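You operate a simulated robot arm through the tools that you are given. There is no shell and no other tool.

The job below is to be done with a simulated robot arm. You get a single attempt, and the scene is never put back.

Task
Put one ladle of turmeric into the cup on the blue tile.
Fine: use the blue ladle, spill nothing and stand the ladle back; close the jar again. Set down upright: what you pick out.

The check looks at the end state, three seconds after you hand in, the way a careful person would. Anything else that was tipped, shoved, dropped, spilled or broken makes it a failure.

Robot
A 6-joint arm with a fingered hand, fixed in place. Base frame: the origin is at the foot of the arm, x ahead of it, y to its left, z up; the work surface is at about z = 0.88. Readings come in m, degrees, newtons and seconds.
With the tool pointing down near the work surface it reaches from about 0.36 to 0.94 m from the base axis. Its first joint turns from -166.0 to 166.0 degrees. Payload 5 kg.
Tool frame: the origin (TCP) lies between the finger pads and is the grasp point; the fingertips stand 0.037 m ahead of it; z points along the fingers, y is the line along which they close. Largest opening 0.124 m; the body of the gripper starts 0.043 m behind the TCP. The gripper is a hand of 3 fingers: y runs from the thumb to the fingers, the wrist lies at [-0.021, -0.125, -0.215] in the tool frame.
Orientation is told as [roll, pitch, yaw] about the base's x, y, z axes, in that order, counted from this pose: with the fingers straight down and the wrist toward the robot, the tool's x, y and z point along [0, 1, 0], [1, 0, 0] and [0, 0, -1] of the base frame.

Tools
- The arm moves only by the tool send_rows. Its argument "targets" is a list of rows, each an object (a shift or turn left out is 0) with "offset": the shift along the base's x, y, z in mm, a list of three; "rotation": the turn, a rotation vector about the base's x, y, z in degrees, a list of three. In form: [{"offset": [x, y, z], "rotation": [rx, ry, rz]}, ...]. A call has 1 to 20 rows; each row shifts and turns the commanded pose from where the row before left it. Rows are played at 5 a second. More than 0.05 m and 8.6 degrees between two rows, and nothing of the call is played. A pose out of reach is approached as far as the arm can. The call stops where the force on the tool passes 70 N (or 10 N more than at its start, if that is more) or the arm is blocked; 0.2 s more then pass. In this call time passes only in rows, and 0.2 s behind the last. It gives the time, the measured TCP pose, the force on the tool (base axes), the opening and the grip force at its end, in the units of the frame above (readings bear some noise), with the torque about the TCP (base axes, N m) and any sound that the robot's microphone picked up.
- Cameras (640 x 400 px; columns grow to the right, rows downward): "scene" is fixed at [0.0483, 0.6502, 1.6709]; the picture's right is [-0.80, -0.59, 0.00], its down [-0.32, 0.44, -0.84] and it looks along [0.50, -0.68, -0.54] (base axes); focal length 331 px, centre (320, 200). "wrist" rides on the gripper at [0.072, -0.104, -0.154] in the tool frame; the picture's right is [-0.83, 0.26, -0.49], its down [-0.51, -0.72, 0.47] and it looks along [-0.23, 0.64, 0.73] (tool axes); focal length 243 px, centre (320, 200).
- camera(camera): a new picture of that camera. The clock stands still meanwhile.
- set_fingers(index, middle, thumb_bend, thumb_turn): sets how far each is bent, from 0 (flat) to 1 (curled in); at 0.3 the hand is open as for a grip, at 0.7 the pads meet at the TCP. One left out holds its place. A second passes; each finger stops where it meets its share of the squeeze, and holds until it gets a number again. It is the only way to open and close the hand. It gives what a move gives, with no picture; readings hold the bend of each and the force on the fingers (four entries, about 0 where the hand has none), thumb and palm. thumb_turn goes from beside the hand (0) to across from the fingers (1), as for a grip.
- probe_pixels(camera, pixels): for up to 12 pixels [column, row] of the newest picture of that camera ("zoom" is the newest enlarged one), the place [x, y, z] in the base frame of the surface seen there, good to about 0.002 m. The clock stands still meanwhile.
- enlarge(camera, box): a new picture of the part [left, top, right, bottom] of that camera's present view, enlarged. The clock stands still meanwhile.
- job_done(): hands the job in; it is judged then, once.

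Unless the task says otherwise, let go and move clear before handing in.

The tools are called after "Emit:" as a command line: name --argument value ..., lists and objects as JSON in quotes. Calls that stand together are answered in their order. send_rows: Moves the arm, as the interface text tells. Its arguments: {"type":"object","properties":{"targets":{"type":"array","items":{"type":"object","properties":{"offset":{"type":"array","items":{"type":"number"}},"rotation":{"type":"array","items":{"type":"number"}}}}}},"required":["targets"]} The other tools are called the same way: set_fingers (index, middle, thumb_bend, thumb_turn) moves the fingers one by one; camera (camera) takes a picture; probe_pixels (camera, pixels) gives the place of the surface under pixels of a picture; enlarge (camera, box) takes an enlarged picture of a part of a camera's view; job_done () hands the job in.

At the start:

```text
t: 0.0
ee_pos: [0.6505, -0.3617, 1.1796]
ee_rot: [0.0, -0.1, 0.0]
contact_force: [1.2, 0.1, -0.5]
ft_torque: [0.0, -0.01, 0.01]
grip_width: 0.1236
finger_force: 0.0
shape: jaw
bend: [0.3, 0.3, 0.3, 0.98]
finger forces: [0.0, 0.1, 0.1, 0.1, 0.0, 0.0]
```

scene: 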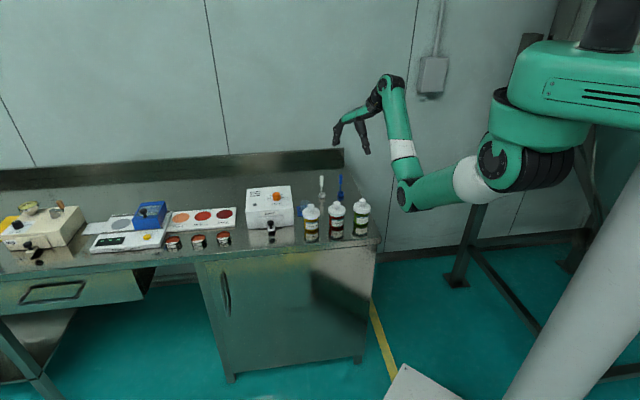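
wrist: 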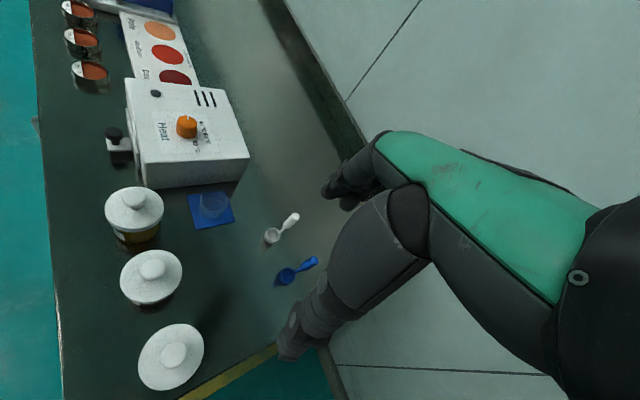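

The scene picture shows three lidded jars around (312,220), (336,220) and (361,217), with a white and a blue ladle standing at (321,185) and (341,185). The wrist view shows the blue tile with its cup at (211,207). I'll enlarge both views to read the labels and see the shapes.

Emit:
enlarge --camera "scene" --box '[240, 160, 400, 260]'

Emit:
enlarge --camera "wrist" --box '[80, 160, 360, 400]'

```text
4.00 times, centred on (320, 210) of scene
```

zoom: 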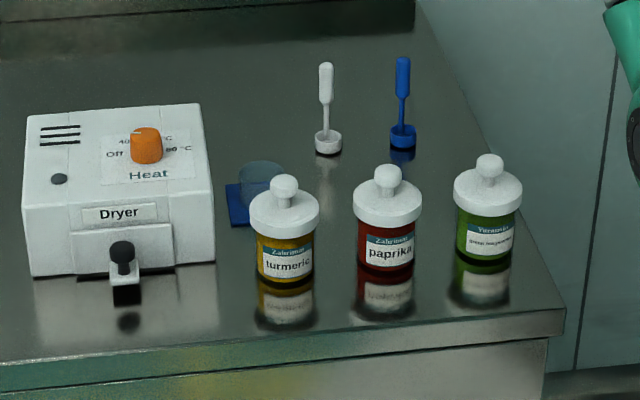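

```text
1.67 times, centred on (220, 280) of wrist
```

zoom: 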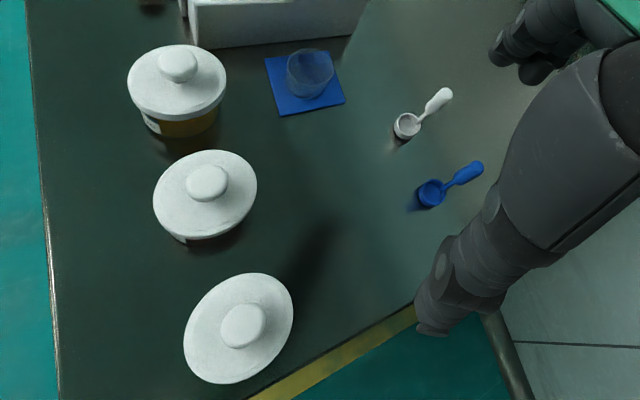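

The turmeric jar is the leftmost one in the scene zoom (label at (287,265)). The ladles are small cups with upright handles. I'll probe the key places.

Emit:
probe_pixels --camera "zoom" --pixels '[[177, 62], [150, 90], [205, 95], [177, 110], [433, 190], [475, 168], [450, 185], [430, 205], [310, 70], [270, 60], [342, 98], [285, 112]]'

Emit:
enlarge --camera "scene" --box '[290, 165, 354, 205]'

```text
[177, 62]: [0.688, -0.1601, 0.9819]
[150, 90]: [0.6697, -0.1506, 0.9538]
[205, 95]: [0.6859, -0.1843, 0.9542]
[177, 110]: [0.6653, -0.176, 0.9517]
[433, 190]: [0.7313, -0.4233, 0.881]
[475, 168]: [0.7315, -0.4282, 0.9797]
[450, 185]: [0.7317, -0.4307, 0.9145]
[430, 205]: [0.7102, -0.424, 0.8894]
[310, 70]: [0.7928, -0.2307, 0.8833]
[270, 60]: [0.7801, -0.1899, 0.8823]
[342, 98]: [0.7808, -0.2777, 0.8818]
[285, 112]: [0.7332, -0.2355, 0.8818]
```

```text
10.00 times, centred on (322, 185) of scene
```

zoom: 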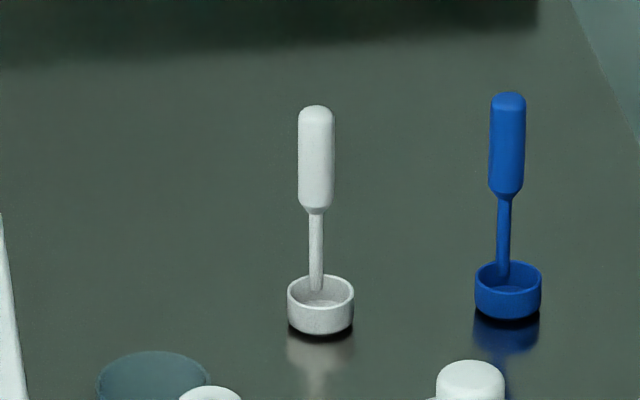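

The blue ladle stands upright at zoom (508,200): a stem rises from its cup and carries a thick grip. I'll probe the ladle geometry in detail.

Emit:
probe_pixels --camera "zoom" --pixels '[[508, 96], [492, 150], [523, 150], [507, 150], [507, 185], [504, 225], [503, 265], [480, 275], [536, 275], [508, 312], [515, 292], [520, 275]]'

Emit:
enlarge --camera "wrist" --box '[256, 240, 336, 290]'

```text
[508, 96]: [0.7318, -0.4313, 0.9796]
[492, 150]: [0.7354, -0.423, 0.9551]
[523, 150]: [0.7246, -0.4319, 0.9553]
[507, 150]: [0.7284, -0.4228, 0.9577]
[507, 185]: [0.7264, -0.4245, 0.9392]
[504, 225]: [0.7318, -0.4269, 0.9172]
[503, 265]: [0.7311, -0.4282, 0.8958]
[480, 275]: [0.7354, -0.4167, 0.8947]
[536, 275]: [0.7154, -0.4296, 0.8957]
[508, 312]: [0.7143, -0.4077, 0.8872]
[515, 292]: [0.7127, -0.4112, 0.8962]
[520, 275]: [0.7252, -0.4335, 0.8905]
```

```text
8.00 times, centred on (296, 265) of wrist
```

zoom: 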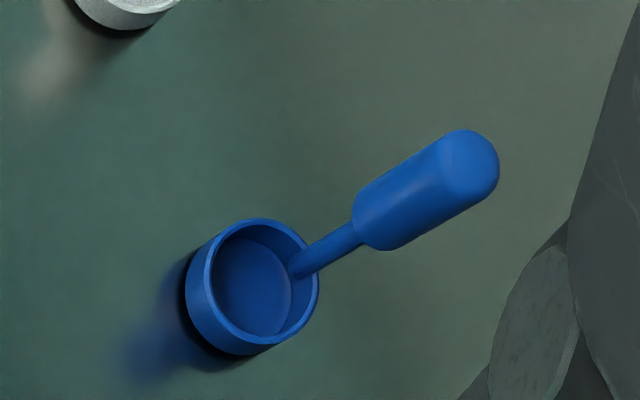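

In this zoom the cup of the ladle is centred near (252,285) and the handle joins its rim at about (300,262). I'll probe the rim, and enlarge the turmeric jar and cup.

Emit:
probe_pixels --camera "zoom" --pixels '[[258, 221], [207, 280], [248, 344], [316, 278], [300, 240], [250, 290], [305, 262], [470, 150], [380, 190], [410, 240], [190, 310], [330, 240]]'

Emit:
enlarge --camera "wrist" --box '[88, 165, 248, 265]'

```text
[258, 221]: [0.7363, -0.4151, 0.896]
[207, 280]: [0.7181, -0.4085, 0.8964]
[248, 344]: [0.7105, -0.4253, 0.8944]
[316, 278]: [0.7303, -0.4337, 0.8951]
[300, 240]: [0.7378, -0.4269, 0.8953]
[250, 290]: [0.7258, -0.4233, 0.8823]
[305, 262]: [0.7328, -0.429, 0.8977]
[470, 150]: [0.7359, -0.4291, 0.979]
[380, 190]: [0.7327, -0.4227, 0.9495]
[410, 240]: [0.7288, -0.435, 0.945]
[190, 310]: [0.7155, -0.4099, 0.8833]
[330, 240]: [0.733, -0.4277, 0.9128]
```

```text
4.00 times, centred on (168, 215) of wrist
```

zoom: 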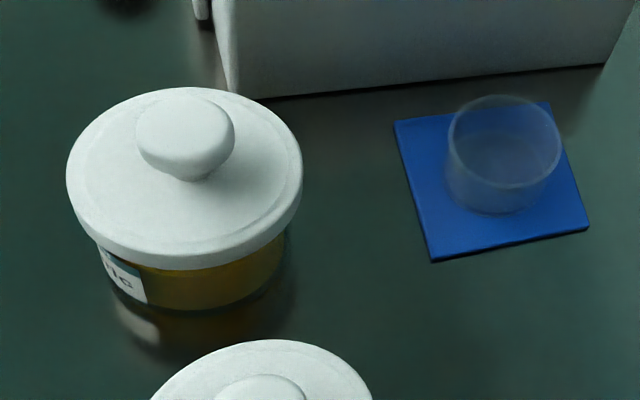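

The ladle cup centre is about (0.724,-0.421) with radius 14 mm, and its handle is at (0.732,-0.429). Next I'll probe the jar lid and the cup in this zoom.

Emit:
probe_pixels --camera "zoom" --pixels '[[185, 115], [143, 140], [231, 140], [190, 170], [70, 170], [298, 165], [180, 92], [160, 240], [200, 180], [180, 262], [230, 290], [120, 230]]'

Emit:
enlarge --camera "scene" --box '[288, 190, 352, 230]'

```text
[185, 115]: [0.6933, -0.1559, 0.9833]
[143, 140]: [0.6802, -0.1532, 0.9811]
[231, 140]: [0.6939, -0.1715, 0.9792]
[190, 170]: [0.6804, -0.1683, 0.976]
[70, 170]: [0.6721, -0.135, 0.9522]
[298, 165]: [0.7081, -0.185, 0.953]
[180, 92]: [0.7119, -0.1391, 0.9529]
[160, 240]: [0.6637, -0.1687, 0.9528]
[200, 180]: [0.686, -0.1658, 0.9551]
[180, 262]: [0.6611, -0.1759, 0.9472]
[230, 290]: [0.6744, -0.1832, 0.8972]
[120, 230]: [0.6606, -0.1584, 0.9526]
```

```text
10.00 times, centred on (320, 210) of scene
```

zoom: 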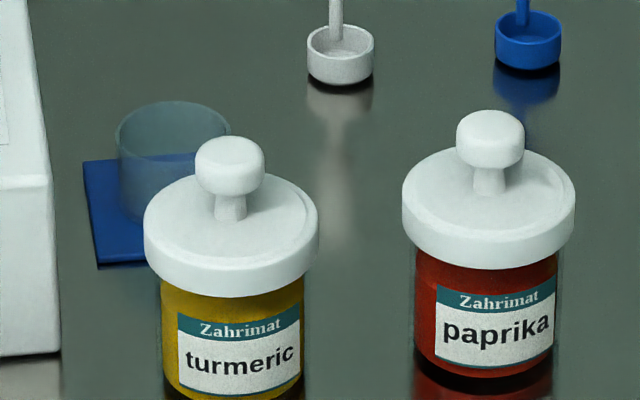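

The turmeric jar axis is about (0.688,-0.161), with lid top at z 0.953 and knob top at 0.983. I'll probe the cup and the dryer, and look at the hand in an enlarged view.

Emit:
enlarge --camera "scene" --box '[320, 60, 480, 160]'

Emit:
enlarge --camera "wrist" --box '[176, 180, 256, 230]'

Emit:
probe_pixels --camera "wrist" --pixels '[[145, 185], [247, 160], [210, 95], [125, 82], [118, 150], [187, 125], [345, 165], [340, 200], [295, 345], [310, 310], [400, 190], [272, 235]]'

```text
4.00 times, centred on (400, 110) of scene
```

zoom: 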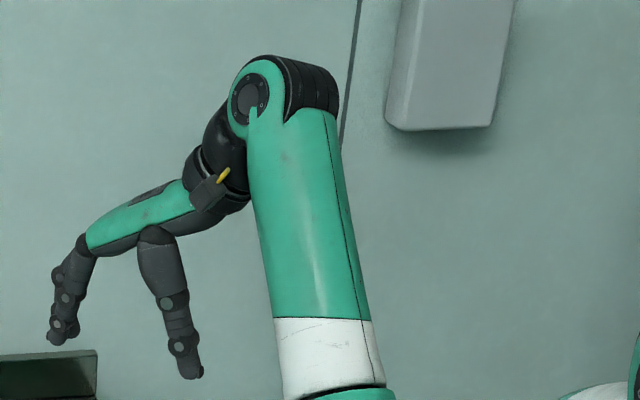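

```text
8.00 times, centred on (216, 205) of wrist
```

zoom: 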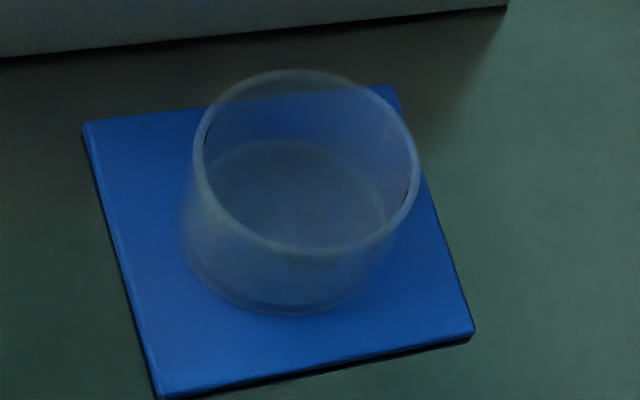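

```text
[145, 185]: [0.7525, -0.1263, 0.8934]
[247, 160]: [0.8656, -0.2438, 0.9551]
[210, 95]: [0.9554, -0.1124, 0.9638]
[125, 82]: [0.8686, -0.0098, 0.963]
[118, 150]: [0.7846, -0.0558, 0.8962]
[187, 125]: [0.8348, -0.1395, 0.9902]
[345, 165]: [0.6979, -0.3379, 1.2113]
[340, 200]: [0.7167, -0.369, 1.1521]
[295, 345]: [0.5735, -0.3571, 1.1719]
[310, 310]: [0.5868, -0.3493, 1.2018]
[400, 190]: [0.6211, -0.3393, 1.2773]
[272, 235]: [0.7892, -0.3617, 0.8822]
```

The cup is clear glass on the tile in this zoom, with its rim ellipse from (200,160) to (417,165). I'll probe its rim and floor.

Emit:
probe_pixels --camera "zoom" --pixels '[[300, 72], [198, 160], [416, 175], [300, 248], [240, 235], [385, 225], [290, 190], [270, 305], [88, 125], [390, 88], [472, 330], [162, 395]]'

Emit:
probe_pixels --camera "wrist" --pixels '[[120, 140], [118, 130], [150, 270], [172, 355], [130, 195], [290, 220], [270, 235], [250, 350], [230, 375], [60, 300], [330, 100], [360, 150]]'

```text
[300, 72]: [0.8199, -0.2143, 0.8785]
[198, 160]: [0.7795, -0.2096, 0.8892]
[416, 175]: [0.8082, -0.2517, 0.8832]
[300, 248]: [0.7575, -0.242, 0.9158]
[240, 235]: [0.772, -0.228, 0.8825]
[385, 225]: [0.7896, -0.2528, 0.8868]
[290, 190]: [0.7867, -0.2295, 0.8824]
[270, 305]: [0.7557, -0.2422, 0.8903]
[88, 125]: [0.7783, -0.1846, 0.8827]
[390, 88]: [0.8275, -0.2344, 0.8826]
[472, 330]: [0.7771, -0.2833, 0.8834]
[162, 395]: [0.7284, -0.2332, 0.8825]
```

```text
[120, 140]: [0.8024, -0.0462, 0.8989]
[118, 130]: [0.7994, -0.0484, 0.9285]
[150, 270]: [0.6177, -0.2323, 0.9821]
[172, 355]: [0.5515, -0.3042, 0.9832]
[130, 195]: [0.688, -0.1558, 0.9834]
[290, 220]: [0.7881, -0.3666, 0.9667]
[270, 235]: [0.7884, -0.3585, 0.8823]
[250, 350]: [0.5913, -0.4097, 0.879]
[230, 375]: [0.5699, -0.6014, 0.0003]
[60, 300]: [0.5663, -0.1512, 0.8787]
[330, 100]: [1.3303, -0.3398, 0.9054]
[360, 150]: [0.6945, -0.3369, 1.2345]
```

The cup is centred near (0.778,-0.234) with its rim at z≈0.916. The dryer is set at 45°, with its near corner at (0.7525,-0.126). Before approaching, I'll bend the fingers partway in free space to learn how the pads and tips move.

Emit:
set_fingers --index 0.6 --middle 0.6 --thumb_bend 0.6 --thumb_turn 1.0

Emit:
enlarge --camera "scene" --box '[320, 80, 400, 160]'

Emit:
enlarge --camera "wrist" --box '[240, 120, 480, 380]'

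```text
t: 1.0
ee_pos: [0.6495, -0.3624, 1.18]
ee_rot: [0.1, 0.0, -0.1]
contact_force: [-0.1, 0.2, 0.1]
ft_torque: [0.0, 0.03, -0.03]
grip_width: 0.0374
finger_force: 0.1
shape: fingers
bend: [0.6, 0.6, 0.6, 1.0]
finger forces: [0.0, 0.0, 0.0, 0.0, 0.0, 0.0]
```

```text
5.00 times, centred on (360, 120) of scene
```

zoom: 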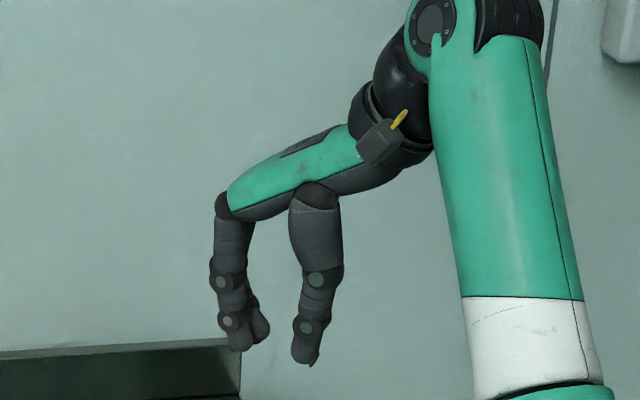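

```text
1.54 times, centred on (360, 250) of wrist
```

zoom: 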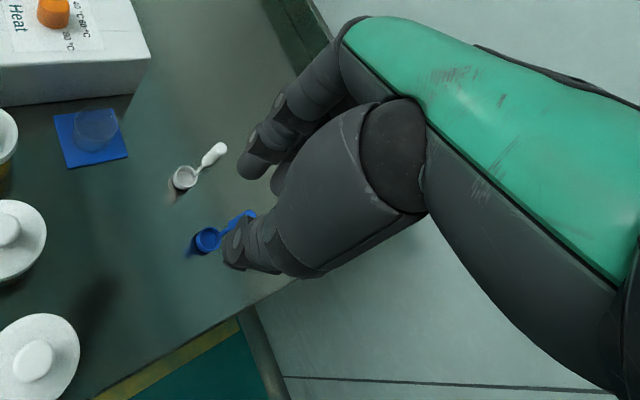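

At bend 0.6 the opening is 37 mm, so about 29 mm per 0.1. I'll take the hand view again and probe the tips.

Emit:
enlarge --camera "scene" --box '[336, 96, 400, 136]'

```text
10.00 times, centred on (368, 116) of scene
```

zoom: 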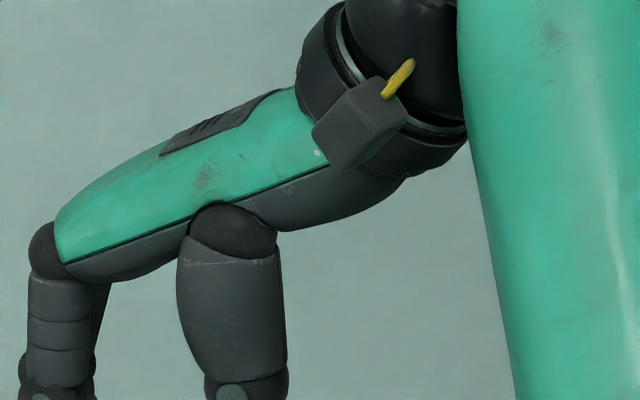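

Emit:
enlarge --camera "scene" --box '[346, 120, 410, 160]'

```text
10.00 times, centred on (378, 140) of scene
```

zoom: 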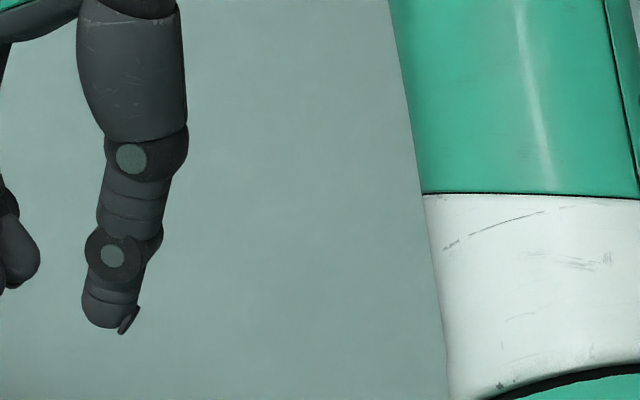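

The thumb tip is at zoom (105,325) and one finger tip is at (20,285) on the left edge. I'll probe both, then take a crop that shows all the tips.

Emit:
probe_pixels --camera "zoom" --pixels '[[105, 322], [85, 310], [125, 330], [113, 257], [130, 158], [130, 60], [20, 250], [20, 280], [35, 260], [5, 285]]'

Emit:
enlarge --camera "scene" --box '[336, 128, 376, 158]'

```text
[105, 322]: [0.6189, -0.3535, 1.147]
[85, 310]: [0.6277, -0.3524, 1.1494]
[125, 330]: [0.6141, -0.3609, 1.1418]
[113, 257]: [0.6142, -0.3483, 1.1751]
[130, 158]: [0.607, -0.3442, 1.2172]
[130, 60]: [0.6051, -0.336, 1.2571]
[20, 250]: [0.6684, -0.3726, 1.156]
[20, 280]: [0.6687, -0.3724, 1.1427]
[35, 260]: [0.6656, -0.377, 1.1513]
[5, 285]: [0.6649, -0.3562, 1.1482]
```

```text
13.33 times, centred on (356, 143) of scene
```

zoom: 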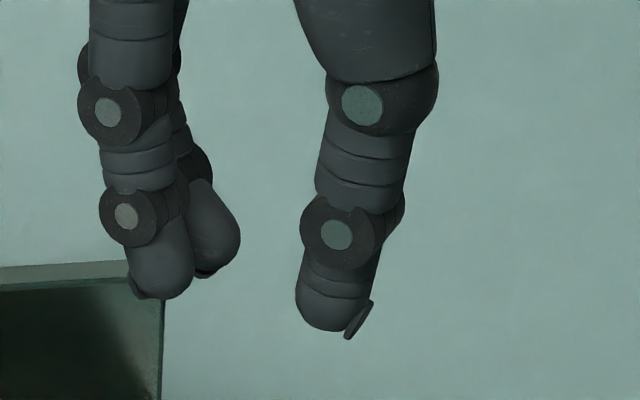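

I'll probe the two fingers' tips in this crop.

Emit:
probe_pixels --camera "zoom" --pixels '[[160, 290], [190, 260], [150, 250], [125, 215], [215, 255], [235, 235], [210, 215], [205, 272], [330, 325], [300, 300], [337, 235], [360, 260]]'

```text
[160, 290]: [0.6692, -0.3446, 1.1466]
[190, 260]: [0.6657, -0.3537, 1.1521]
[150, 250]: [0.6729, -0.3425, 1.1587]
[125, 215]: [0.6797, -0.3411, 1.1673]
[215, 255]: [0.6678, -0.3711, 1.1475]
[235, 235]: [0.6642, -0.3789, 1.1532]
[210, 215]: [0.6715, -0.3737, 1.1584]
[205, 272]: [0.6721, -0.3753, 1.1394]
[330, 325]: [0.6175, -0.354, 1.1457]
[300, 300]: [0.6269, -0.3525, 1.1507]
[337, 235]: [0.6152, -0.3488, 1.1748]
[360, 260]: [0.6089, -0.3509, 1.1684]
```

Geometry: the thumb is centred, the fingers sit about ±13 mm to its sides, and the tips are 37 mm below the TCP. I'll check where the forearm and elbow are relative to the table before descending.

Emit:
camera --camera "scene"

Emit:
probe_pixels --camera "scene" --pixels '[[395, 100], [402, 150], [408, 195], [402, 205], [440, 185], [470, 180], [500, 160], [385, 80], [372, 245], [378, 200], [300, 260], [345, 165]]'

```text
taken
```

scene: 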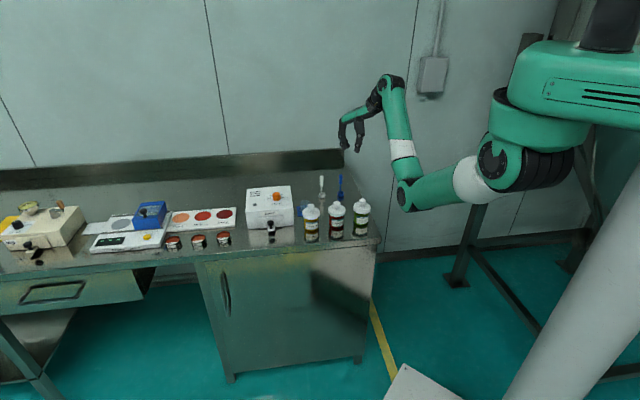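

```text
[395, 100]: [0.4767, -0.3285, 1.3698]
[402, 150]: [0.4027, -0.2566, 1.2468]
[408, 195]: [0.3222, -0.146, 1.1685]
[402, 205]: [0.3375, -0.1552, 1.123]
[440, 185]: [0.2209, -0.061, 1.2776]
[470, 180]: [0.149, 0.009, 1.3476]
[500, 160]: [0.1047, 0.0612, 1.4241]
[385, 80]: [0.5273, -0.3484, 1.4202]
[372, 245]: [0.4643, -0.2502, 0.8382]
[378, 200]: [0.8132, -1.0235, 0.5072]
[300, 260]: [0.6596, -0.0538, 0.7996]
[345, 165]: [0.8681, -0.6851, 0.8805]
```

The elbow hangs off the table, clear of its corner, so descending is safe. I'll open to about 65 mm and move above the turmeric knob at (0.688,-0.161), staying high.

Emit:
set_fingers --index 0.5 --middle 0.5 --thumb_bend 0.5 --thumb_turn 1.0

Emit:
send_rows --targets '[{"offset": [6.4, 33.5, -16]}, {"offset": [6.4, 33.5, -16]}, {"offset": [6.4, 33.5, -16]}, {"offset": [6.4, 33.5, -16]}, {"offset": [6.4, 33.5, -16]}, {"offset": [6.4, 33.5, -16]}, {"offset": [0, 0, 0]}]'

Emit:
camera --camera "wrist"

Emit:
camera --camera "scene"

```text
t: 2.0
ee_pos: [0.6511, -0.3623, 1.1797]
ee_rot: [0.0, 0.1, 0.0]
contact_force: [0.4, -0.4, -0.1]
ft_torque: [0.0, 0.0, 0.0]
grip_width: 0.067
finger_force: 0.1
shape: fingers
bend: [0.5, 0.5, 0.5, 1.0]
finger forces: [0.1, 0.0, 0.1, 0.0, 0.0, 0.0]
```

```text
t: 3.6
ee_pos: [0.6901, -0.1614, 1.0842]
ee_rot: [0.0, 0.0, -0.1]
contact_force: [-0.7, -0.7, -0.2]
ft_torque: [0.0, 0.01, 0.01]
grip_width: 0.0671
finger_force: 0.1
shape: fingers
bend: [0.5, 0.5, 0.5, 1.0]
finger forces: [0.0, 0.1, 0.0, 0.1, 0.0, 0.0]
```

```text
taken
```

wrist: 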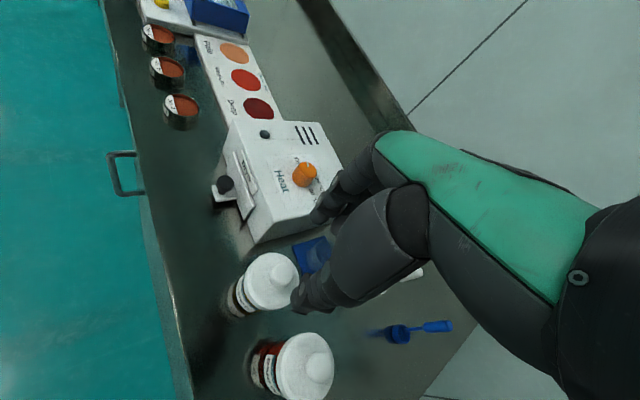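

```text
taken
```

scene: 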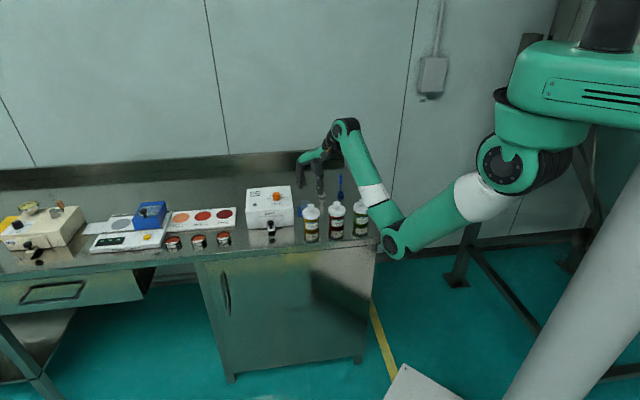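

The hand is above the turmeric jar, but the elbow has dropped to about pixel (395,240) and the forearm passes near the green jar at (361,217) in the picture. I'll probe the real clearances.

Emit:
probe_pixels --camera "scene" --pixels '[[345, 130], [360, 165], [366, 195], [372, 190], [380, 215], [392, 245], [395, 257], [385, 235], [410, 230], [440, 210], [361, 205], [320, 160]]'

Emit:
enlarge --camera "scene" --box '[270, 110, 430, 270]'

```text
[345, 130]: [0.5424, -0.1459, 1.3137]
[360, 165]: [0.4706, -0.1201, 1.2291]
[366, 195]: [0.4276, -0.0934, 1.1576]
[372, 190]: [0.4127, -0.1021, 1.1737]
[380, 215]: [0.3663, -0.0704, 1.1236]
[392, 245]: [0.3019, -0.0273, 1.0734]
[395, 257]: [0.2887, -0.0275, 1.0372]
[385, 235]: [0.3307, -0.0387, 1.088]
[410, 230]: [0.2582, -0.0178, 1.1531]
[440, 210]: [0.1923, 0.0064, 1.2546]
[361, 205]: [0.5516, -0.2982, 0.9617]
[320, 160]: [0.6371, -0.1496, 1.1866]
```

```text
2.50 times, centred on (350, 190) of scene
```

zoom: 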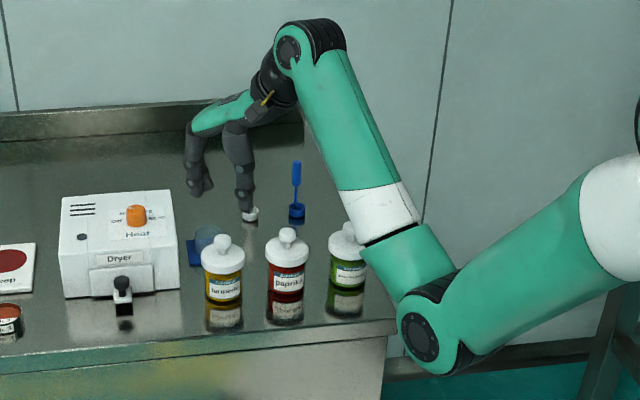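

The elbow is about 24 cm off the table edge and the forearm clears everything. I'll descend over the knob centre (0.687,-0.162), pausing at TCP z≈1.02 for a look.

Emit:
send_rows --targets '[{"offset": [-1.5, -0.3, -20]}, {"offset": [-1.0, -0.3, -20]}, {"offset": [-0.5, 0, -15]}, {"offset": [0, 0, -9]}, {"offset": [0, 0, 0]}]'

Emit:
enlarge --camera "scene" --box '[280, 165, 360, 225]'

Emit:
enlarge --camera "wrist" --box '[200, 180, 380, 330]'

```text
t: 4.8
ee_pos: [0.6864, -0.1611, 1.0201]
ee_rot: [0.0, 0.0, 0.0]
contact_force: [0.4, 0.0, -0.3]
ft_torque: [0.01, 0.01, -0.04]
grip_width: 0.0673
finger_force: 0.0
shape: fingers
bend: [0.5, 0.5, 0.5, 1.0]
finger forces: [0.1, 0.0, 0.0, 0.1, 0.1, 0.0]
```

```text
6.67 times, centred on (320, 195) of scene
```

zoom: 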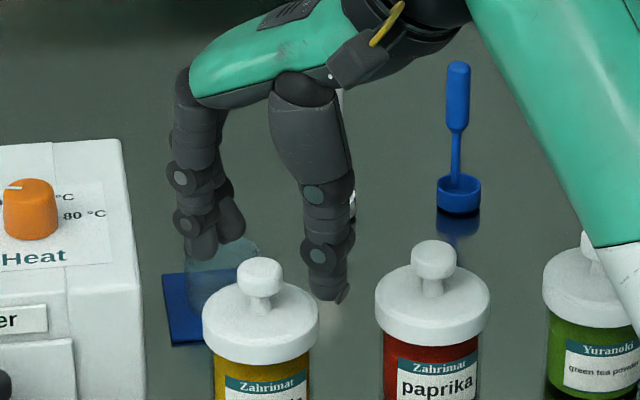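

```text
2.67 times, centred on (290, 255) of wrist
```

zoom: 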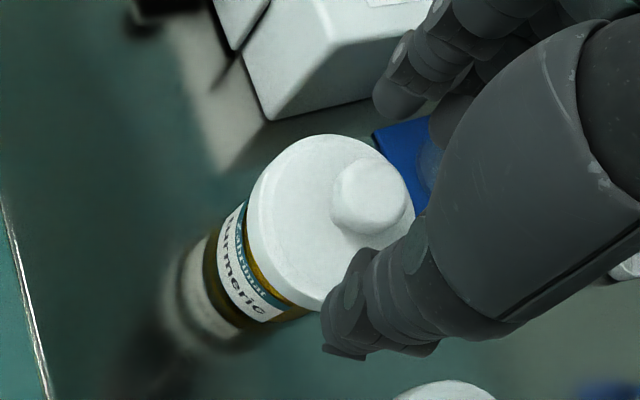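

The knob sits between thumb and fingers, with the thumb at about scene-zoom (325,290) and the fingers at (215,245). I'll descend to TCP z≈0.997 and close gently.

Emit:
send_rows --targets '[{"offset": [0.5, -0.6, -10]}, {"offset": [0, 0, -8]}, {"offset": [0, 0, -5]}, {"offset": [0, 0, 0]}]'

Emit:
enlarge --camera "scene" --box '[280, 165, 360, 225]'

```text
t: 5.8
ee_pos: [0.6856, -0.1625, 0.9967]
ee_rot: [0.0, 0.0, 0.0]
contact_force: [0.2, -0.1, -0.5]
ft_torque: [-0.03, -0.03, -0.01]
grip_width: 0.0669
finger_force: 0.2
shape: fingers
bend: [0.5, 0.5, 0.5, 1.0]
finger forces: [0.0, 0.1, 0.0, 0.1, 0.0, 0.0]
```

```text
6.67 times, centred on (320, 195) of scene
```

zoom: 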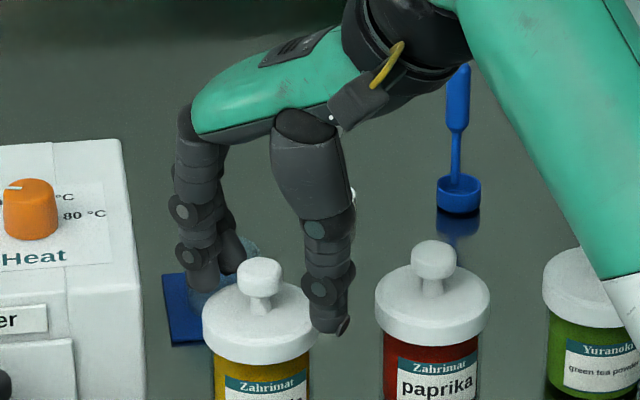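

I'll verify the tip heights against the lid surface before closing.

Emit:
probe_pixels --camera "zoom" --pixels '[[320, 325], [330, 332], [342, 325], [315, 300], [210, 285], [235, 268], [200, 270], [260, 262], [260, 290], [225, 300], [305, 295], [258, 308]]'

```text
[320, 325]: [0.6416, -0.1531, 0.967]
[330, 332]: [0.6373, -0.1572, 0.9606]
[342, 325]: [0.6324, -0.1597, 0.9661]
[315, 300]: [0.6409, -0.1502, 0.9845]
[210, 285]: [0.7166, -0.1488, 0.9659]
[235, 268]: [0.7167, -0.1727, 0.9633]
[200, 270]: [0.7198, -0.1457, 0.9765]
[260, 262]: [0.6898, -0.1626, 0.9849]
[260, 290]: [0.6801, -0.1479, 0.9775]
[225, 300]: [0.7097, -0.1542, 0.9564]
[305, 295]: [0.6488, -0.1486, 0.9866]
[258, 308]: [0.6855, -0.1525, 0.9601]
```

The tips are at z≈0.960–0.963, 7 mm or more above the lid (0.953), and straddle the knob. I'll lower 2 mm more and close in two stages.

Emit:
send_rows --targets '[{"offset": [1, 0, -2]}, {"offset": [0, 0, 0]}]'

Emit:
set_fingers --index 0.6 --middle 0.6 --thumb_bend 0.6

Emit:
set_fingers --index 0.68 --middle 0.68 --thumb_bend 0.68

Emit:
enlarge --camera "scene" --box '[280, 165, 360, 225]'

```text
t: 6.4
ee_pos: [0.6873, -0.1621, 0.9953]
ee_rot: [0.0, 0.0, 0.0]
contact_force: [0.0, 1.3, 0.0]
ft_torque: [-0.02, 0.03, 0.01]
grip_width: 0.067
finger_force: 0.1
shape: fingers
bend: [0.5, 0.5, 0.5, 1.0]
finger forces: [0.0, 0.1, 0.0, 0.0, 0.0, 0.0]
```

```text
t: 7.4
ee_pos: [0.6855, -0.1624, 0.9958]
ee_rot: [0.0, 0.0, 0.0]
contact_force: [2.2, 0.1, 1.9]
ft_torque: [-0.05, -0.06, 0.01]
grip_width: 0.0374
finger_force: 1.4
shape: fingers
bend: [0.6, 0.59, 0.6, 1.0]
finger forces: [1.0, 1.2, 0.1, 0.0, 0.0, 0.0]
heard: snap
```

```text
t: 8.4
ee_pos: [0.6855, -0.1622, 0.9946]
ee_rot: [0.0, 0.0, 0.0]
contact_force: [-0.3, -0.3, 0.4]
ft_torque: [-0.02, -0.01, 0.02]
grip_width: 0.0231
finger_force: 8.7
shape: fingers
bend: [0.67, 0.62, 0.64, 1.0]
finger forces: [1.6, 6.7, 0.1, 0.0, 9.9, 0.0]
```

```text
6.67 times, centred on (320, 195) of scene
```

zoom: 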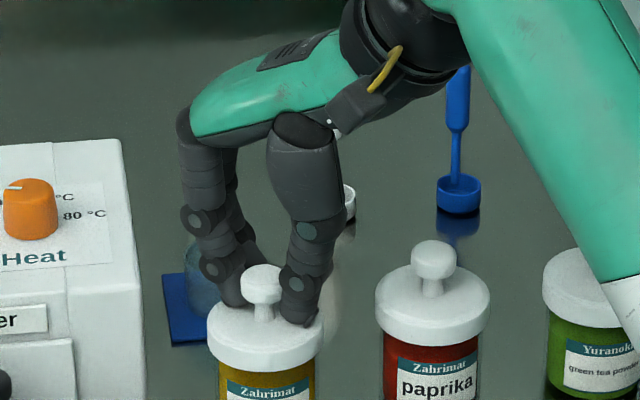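

A "snap" was heard while closing, and the knob is now held: thumb 9.9 N, middle 6.7 N, index 1.6 N. The jar seems shifted by about 3 mm, so I'll look closer before lifting.

Emit:
enlarge --camera "scene" --box '[296, 190, 344, 250]'

Emit:
enlarge --camera "wrist" --box '[200, 200, 380, 340]'

```text
6.67 times, centred on (320, 220) of scene
```

zoom: 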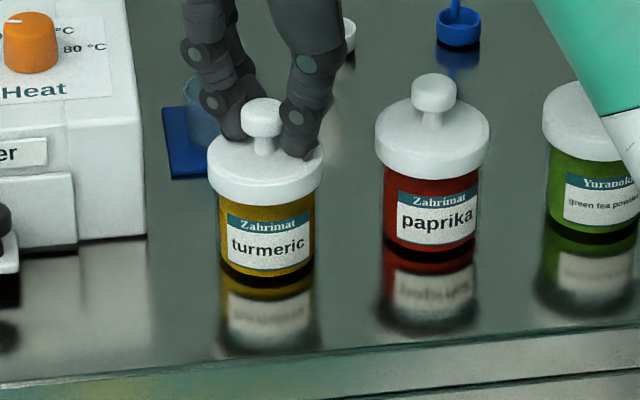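

```text
2.86 times, centred on (290, 270) of wrist
```

zoom: 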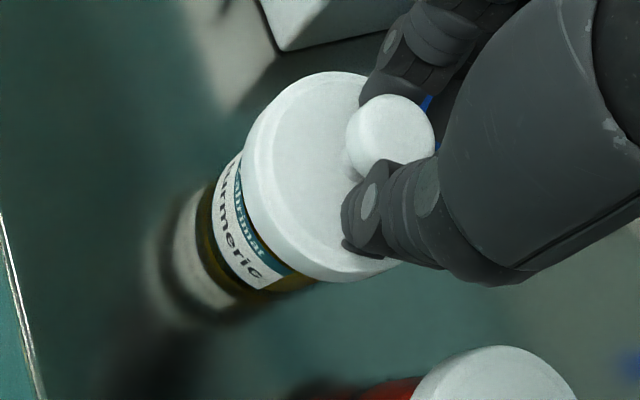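

The grip looks good, with the knob between thumb and two fingers. I'll lift in small steps and watch the force, in case the lid resists.

Emit:
send_rows --targets '[{"offset": [0, 0, 1]}, {"offset": [0, 0, 1]}, {"offset": [0, 0, 1]}, {"offset": [0, 0, 0]}]'

Emit:
enlarge --camera "scene" --box '[296, 190, 344, 250]'

```text
t: 9.4
ee_pos: [0.6876, -0.1619, 0.9985]
ee_rot: [0.0, 0.0, 0.0]
contact_force: [0.0, -0.5, -0.2]
ft_torque: [0.01, 0.01, 0.01]
grip_width: 0.0233
finger_force: 9.1
shape: fingers
bend: [0.67, 0.63, 0.64, 1.0]
finger forces: [1.6, 6.3, 0.0, 0.0, 9.8, 0.2]
```

```text
6.67 times, centred on (320, 220) of scene
```

zoom: 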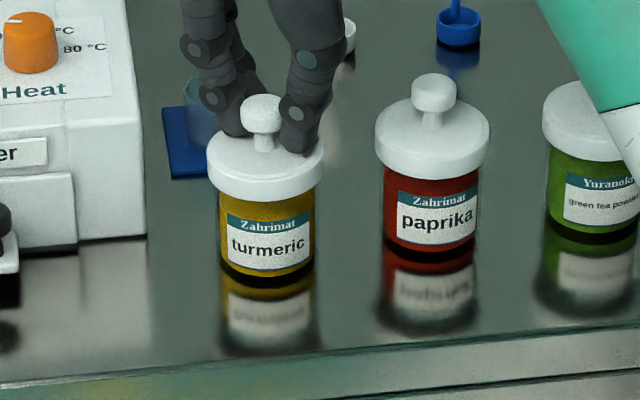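

The lid rose about 4 px while the label stayed put, with almost no force, so it is lifting freely. I'll keep lifting straight up.

Emit:
send_rows --targets '[{"offset": [0, 0, 3]}, {"offset": [0, 0, 5]}, {"offset": [0, 0, 8]}, {"offset": [0, 0, 12]}, {"offset": [0, 0, 15]}, {"offset": [0, 0, 15]}, {"offset": [0, 0, 15]}, {"offset": [0, 0, 0]}]'

Emit:
enlarge --camera "scene" --box '[286, 170, 350, 240]'

Emit:
camera --camera "wrist"

```text
t: 11.2
ee_pos: [0.687, -0.1633, 1.0711]
ee_rot: [0.0, 0.1, 0.0]
contact_force: [0.1, 0.4, -0.3]
ft_torque: [0.01, 0.0, -0.02]
grip_width: 0.023
finger_force: 9.1
shape: fingers
bend: [0.67, 0.63, 0.64, 1.0]
finger forces: [1.7, 6.3, 0.0, 0.0, 9.7, 0.1]
```

```text
5.71 times, centred on (318, 205) of scene
```

zoom: 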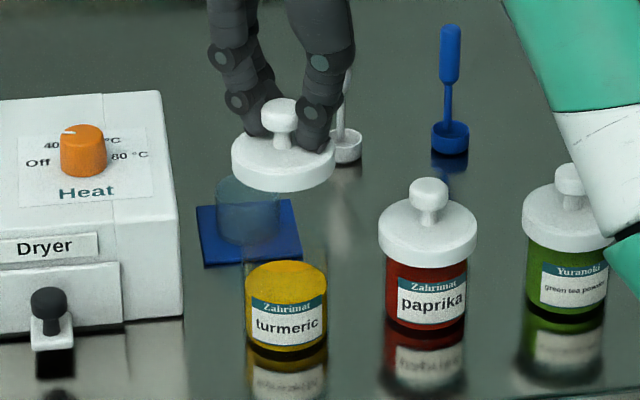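

```text
taken
```

wrist: 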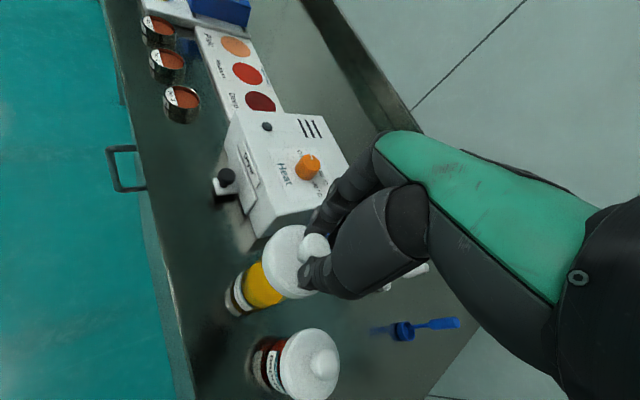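

The lid is off, and the yellow powder shows inside the jar at zoom (285,285). I'll probe the lid thickness, the powder level and the jar mouth before setting the lid down.

Emit:
probe_pixels --camera "zoom" --pixels '[[283, 187], [283, 165], [284, 105], [250, 272], [320, 275], [285, 265], [285, 300], [285, 245], [247, 250], [327, 250], [235, 165], [331, 165]]'

Emit:
enlarge --camera "scene" --box '[300, 205, 332, 240]'

```text
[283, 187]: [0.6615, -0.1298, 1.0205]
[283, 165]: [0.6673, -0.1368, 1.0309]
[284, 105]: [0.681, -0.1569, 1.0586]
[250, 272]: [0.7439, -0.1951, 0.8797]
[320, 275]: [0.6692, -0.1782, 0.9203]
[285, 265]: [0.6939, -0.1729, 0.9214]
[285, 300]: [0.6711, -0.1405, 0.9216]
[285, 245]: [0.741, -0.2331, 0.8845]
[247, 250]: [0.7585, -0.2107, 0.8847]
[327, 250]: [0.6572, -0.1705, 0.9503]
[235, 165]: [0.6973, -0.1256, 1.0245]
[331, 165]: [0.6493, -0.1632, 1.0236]
```

```text
11.43 times, centred on (316, 222) of scene
```

zoom: 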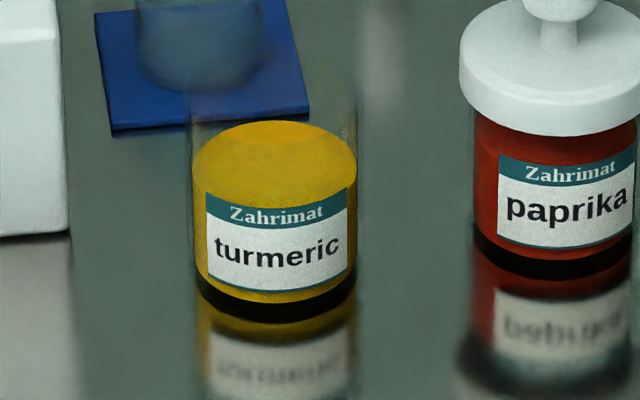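

Powder level is z≈0.921, the jar mouth is at ≈0.950, and the lid underside is about 54 mm below the TCP. I'll carry the lid to the free spot at (0.848,-0.304), clear of tile, ladles and dryer.

Emit:
send_rows --targets '[{"offset": [20, -17.5, 0]}, {"offset": [26.8, -23.5, 0]}, {"offset": [26.8, -23.5, 0]}, {"offset": [26.8, -23.5, 0]}, {"offset": [26.8, -23.5, 0]}, {"offset": [20, -17.5, 0]}, {"offset": [13.8, -12, 0]}, {"offset": [0, 0, 0]}]'

Emit:
camera --camera "scene"

Emit:
enlarge --camera "scene" --box '[270, 130, 366, 210]'

```text
t: 13.0
ee_pos: [0.8471, -0.3035, 1.0733]
ee_rot: [0.0, 0.0, 0.0]
contact_force: [-0.6, 1.3, 0.5]
ft_torque: [0.0, -0.03, -0.01]
grip_width: 0.0228
finger_force: 8.8
shape: fingers
bend: [0.67, 0.63, 0.64, 1.0]
finger forces: [1.5, 6.3, 0.0, 0.1, 9.8, 0.0]
```

```text
taken
```

scene: 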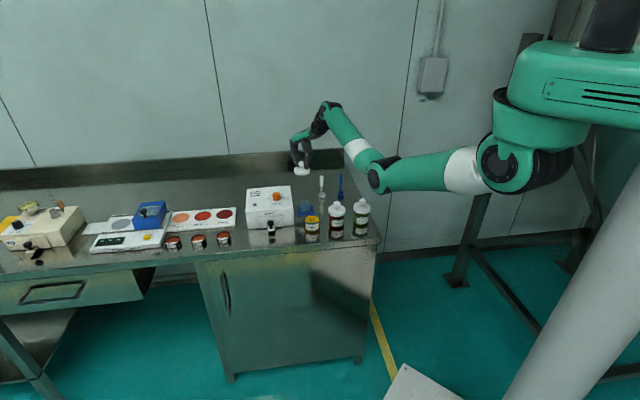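

```text
5.00 times, centred on (318, 170) of scene
```

zoom: 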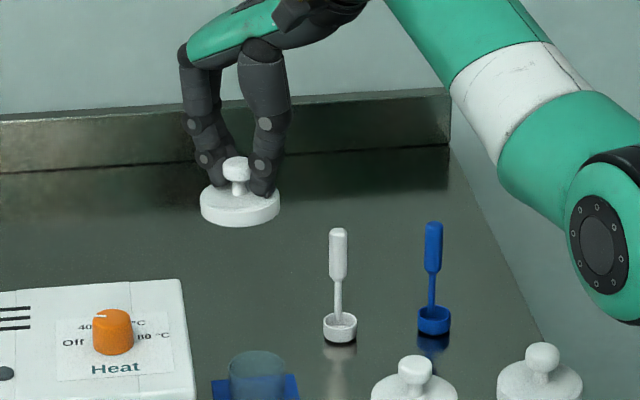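

The lid hangs level above the free area. I'll descend to just above the table, then touch down in small steps.

Emit:
send_rows --targets '[{"offset": [0, 0, -20]}, {"offset": [0, 0, -30]}, {"offset": [0, 0, -30]}, {"offset": [0, 0, -25]}, {"offset": [0, 0, -15]}, {"offset": [0, 0, -8]}, {"offset": [0, 0, 0]}]'

Emit:
enlarge --camera "scene" --box '[270, 150, 366, 230]'

Emit:
camera --camera "wrist"

```text
t: 14.6
ee_pos: [0.8491, -0.3041, 0.9433]
ee_rot: [-0.1, 0.0, 0.0]
contact_force: [-0.3, -0.7, -0.3]
ft_torque: [0.04, -0.03, 0.04]
grip_width: 0.0232
finger_force: 8.6
shape: fingers
bend: [0.67, 0.63, 0.64, 1.0]
finger forces: [1.5, 6.2, 0.1, 0.1, 9.8, 0.1]
```

```text
5.00 times, centred on (318, 190) of scene
```

zoom: 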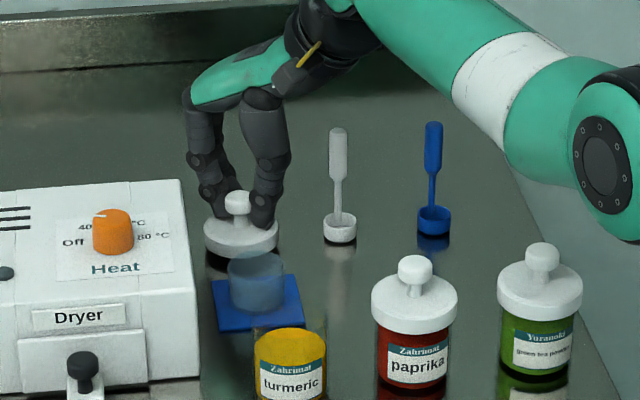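

```text
taken
```

wrist: 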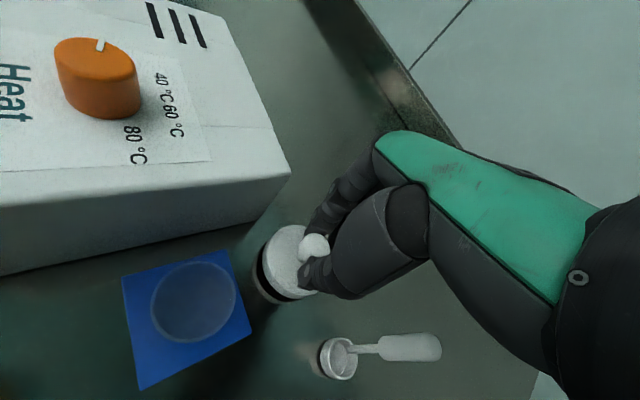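

The lid is about 9 mm above the table (dark gap under it), clear of tile, dryer and white ladle. I'll make small touchdown steps.

Emit:
send_rows --targets '[{"offset": [0, 0, -3]}, {"offset": [0, 0, -2]}, {"offset": [0, 0, -1]}, {"offset": [0, 0, 0]}]'

Emit:
enlarge --camera "scene" --box '[290, 180, 338, 215]'

```text
t: 15.6
ee_pos: [0.8494, -0.3034, 0.9364]
ee_rot: [0.0, 0.0, 0.0]
contact_force: [0.5, 1.2, -0.6]
ft_torque: [-0.01, -0.01, -0.01]
grip_width: 0.0232
finger_force: 9.1
shape: fingers
bend: [0.67, 0.63, 0.64, 1.0]
finger forces: [1.6, 6.2, 0.1, 0.0, 9.7, 0.1]
```

```text
11.43 times, centred on (314, 198) of scene
```

zoom: 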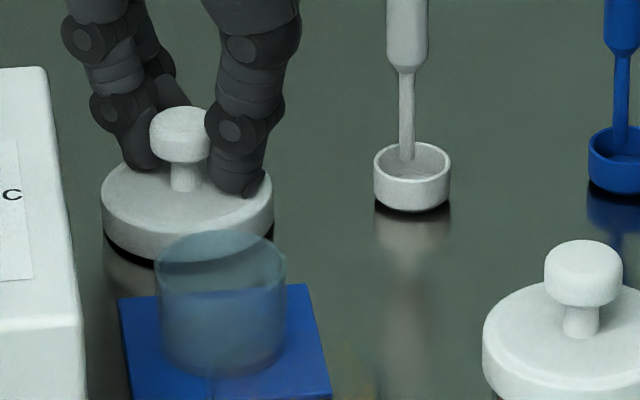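

There is still no contact force and a thin gap is visible. I'll step down 1 mm at a time.

Emit:
send_rows --targets '[{"offset": [0, 0, -1]}, {"offset": [0, 0, -1]}, {"offset": [0, 0, 0]}]'

Emit:
enlarge --camera "scene" --box '[290, 180, 338, 215]'

```text
t: 16.4
ee_pos: [0.8474, -0.3024, 0.9351]
ee_rot: [0.0, -0.2, -0.1]
contact_force: [0.6, 0.3, 5.4]
ft_torque: [-0.09, -0.17, -0.01]
grip_width: 0.0229
finger_force: 9.0
shape: fingers
bend: [0.67, 0.63, 0.64, 1.0]
finger forces: [1.2, 7.5, 0.0, 0.0, 10.0, 0.0]
```

```text
11.43 times, centred on (314, 198) of scene
```

zoom: 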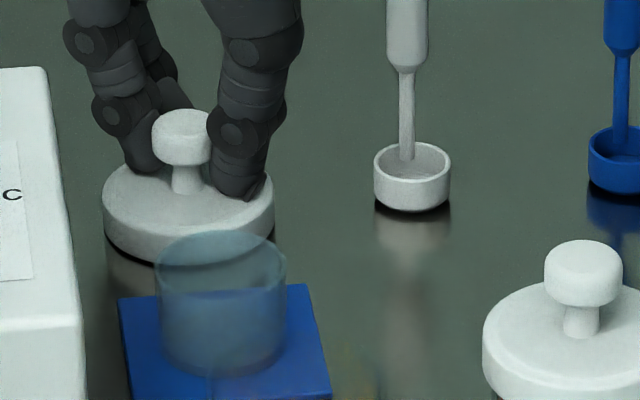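

Contact at 5.4 N: the lid is on the table. I'll release by opening modestly.

Emit:
set_fingers --index 0.58 --middle 0.58 --thumb_bend 0.58

Emit:
set_fingers --index 0.52 --middle 0.52 --thumb_bend 0.52

Emit:
enlarge --camera "scene" --box '[290, 180, 338, 215]'

```text
t: 17.4
ee_pos: [0.8478, -0.3027, 0.9359]
ee_rot: [0.0, 0.0, 0.0]
contact_force: [-0.3, -0.3, 0.3]
ft_torque: [0.03, -0.02, -0.02]
grip_width: 0.0452
finger_force: 0.0
shape: fingers
bend: [0.57, 0.57, 0.57, 1.0]
finger forces: [0.3, 0.0, 0.1, 0.0, 0.0, 0.1]
```

```text
t: 18.4
ee_pos: [0.8477, -0.3034, 0.9349]
ee_rot: [0.1, 0.0, 0.0]
contact_force: [0.2, -0.7, -0.8]
ft_torque: [0.02, -0.03, -0.01]
grip_width: 0.0606
finger_force: 0.1
shape: fingers
bend: [0.52, 0.52, 0.52, 1.0]
finger forces: [0.0, 0.0, 0.0, 0.0, 0.0, 0.1]
```

```text
11.43 times, centred on (314, 198) of scene
```

zoom: 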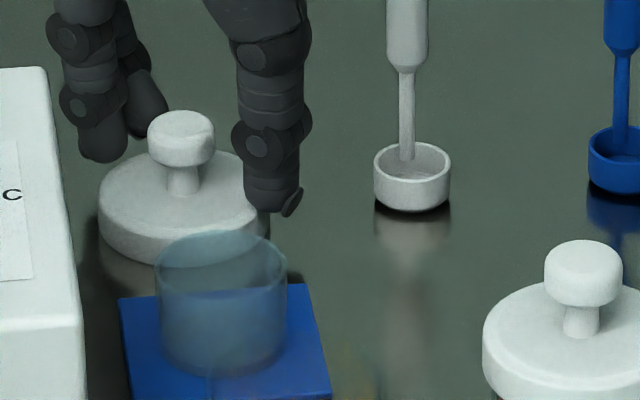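

The lid stands upright on the table, free of the fingers. I'll note its position and rise straight up.

Emit:
probe_pixels --camera "zoom" --pixels '[[181, 118], [150, 130], [213, 130], [181, 150], [185, 170], [105, 200], [140, 240], [180, 215], [255, 218]]'

Emit:
send_rows --targets '[{"offset": [0, 0, 15]}, {"offset": [0, 0, 25]}, {"offset": [0, 0, 35]}, {"offset": [0, 0, 40]}, {"offset": [0, 0, 40]}, {"offset": [0, 0, 0]}]'

Emit:
camera --camera "wrist"

Emit:
enlarge --camera "scene" --box '[280, 180, 344, 245]'

```text
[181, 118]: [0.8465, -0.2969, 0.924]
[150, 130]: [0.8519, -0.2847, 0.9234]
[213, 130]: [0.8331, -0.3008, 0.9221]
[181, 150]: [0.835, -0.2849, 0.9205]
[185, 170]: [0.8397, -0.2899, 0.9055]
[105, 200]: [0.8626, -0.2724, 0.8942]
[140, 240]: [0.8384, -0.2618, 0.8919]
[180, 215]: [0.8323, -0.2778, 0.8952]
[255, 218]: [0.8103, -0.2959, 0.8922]
```

```text
t: 19.8
ee_pos: [0.8477, -0.3061, 1.0892]
ee_rot: [0.0, 0.0, 0.0]
contact_force: [-0.8, -0.2, 0.3]
ft_torque: [0.04, -0.01, -0.02]
grip_width: 0.0606
finger_force: 0.0
shape: fingers
bend: [0.52, 0.52, 0.52, 1.0]
finger forces: [0.0, 0.0, 0.0, 0.1, 0.0, 0.1]
```

```text
taken
```

wrist: 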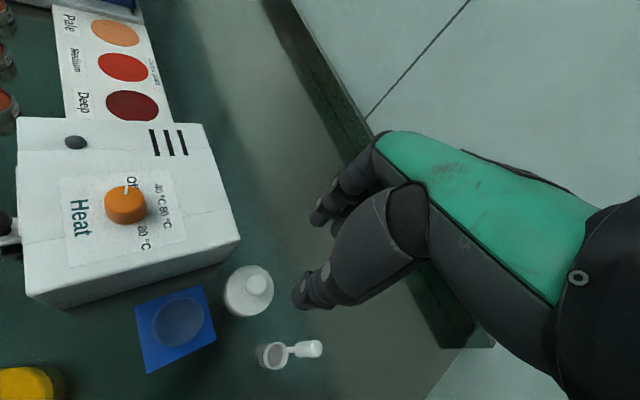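

```text
6.15 times, centred on (312, 212) of scene
```

zoom: 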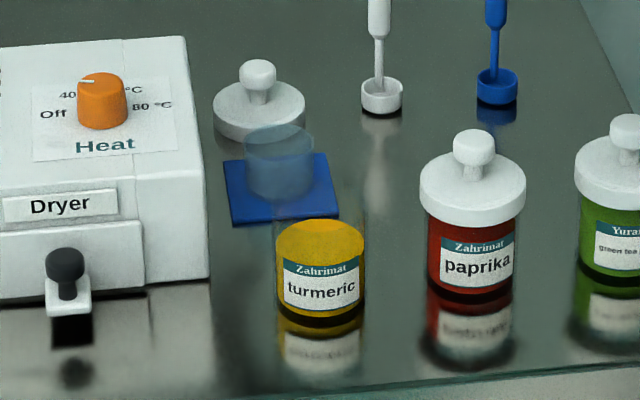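

The lid is well placed. Next I'll measure the open jar precisely: powder disc edges in this zoom at (280,255), (361,257), (320,222), plus the glass rim above.

Emit:
probe_pixels --camera "zoom" --pixels '[[281, 255], [360, 257], [320, 223], [320, 250], [285, 270], [355, 270], [258, 75], [245, 75], [271, 75], [258, 98], [275, 215], [367, 215]]'

Emit:
enlarge --camera "scene" --box '[300, 205, 332, 240]'

```text
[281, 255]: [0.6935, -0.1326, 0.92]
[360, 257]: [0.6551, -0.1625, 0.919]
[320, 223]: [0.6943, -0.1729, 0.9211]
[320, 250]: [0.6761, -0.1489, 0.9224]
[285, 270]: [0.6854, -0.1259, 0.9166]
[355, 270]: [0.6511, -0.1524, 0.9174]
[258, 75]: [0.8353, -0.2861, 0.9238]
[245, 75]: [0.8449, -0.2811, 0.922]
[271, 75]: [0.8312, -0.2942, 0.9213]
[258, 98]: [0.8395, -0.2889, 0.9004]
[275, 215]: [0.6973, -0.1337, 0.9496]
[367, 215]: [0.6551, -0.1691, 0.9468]
```

```text
11.43 times, centred on (316, 222) of scene
```

zoom: 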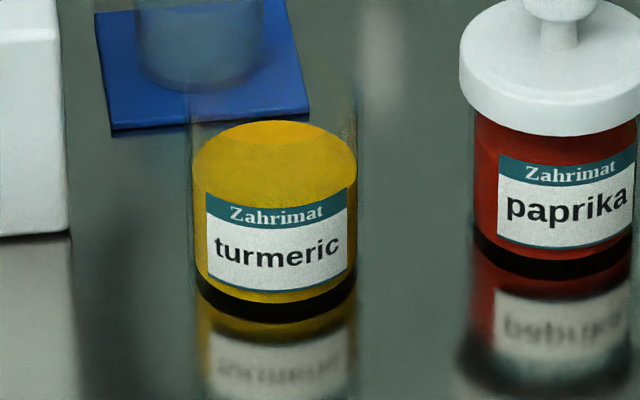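

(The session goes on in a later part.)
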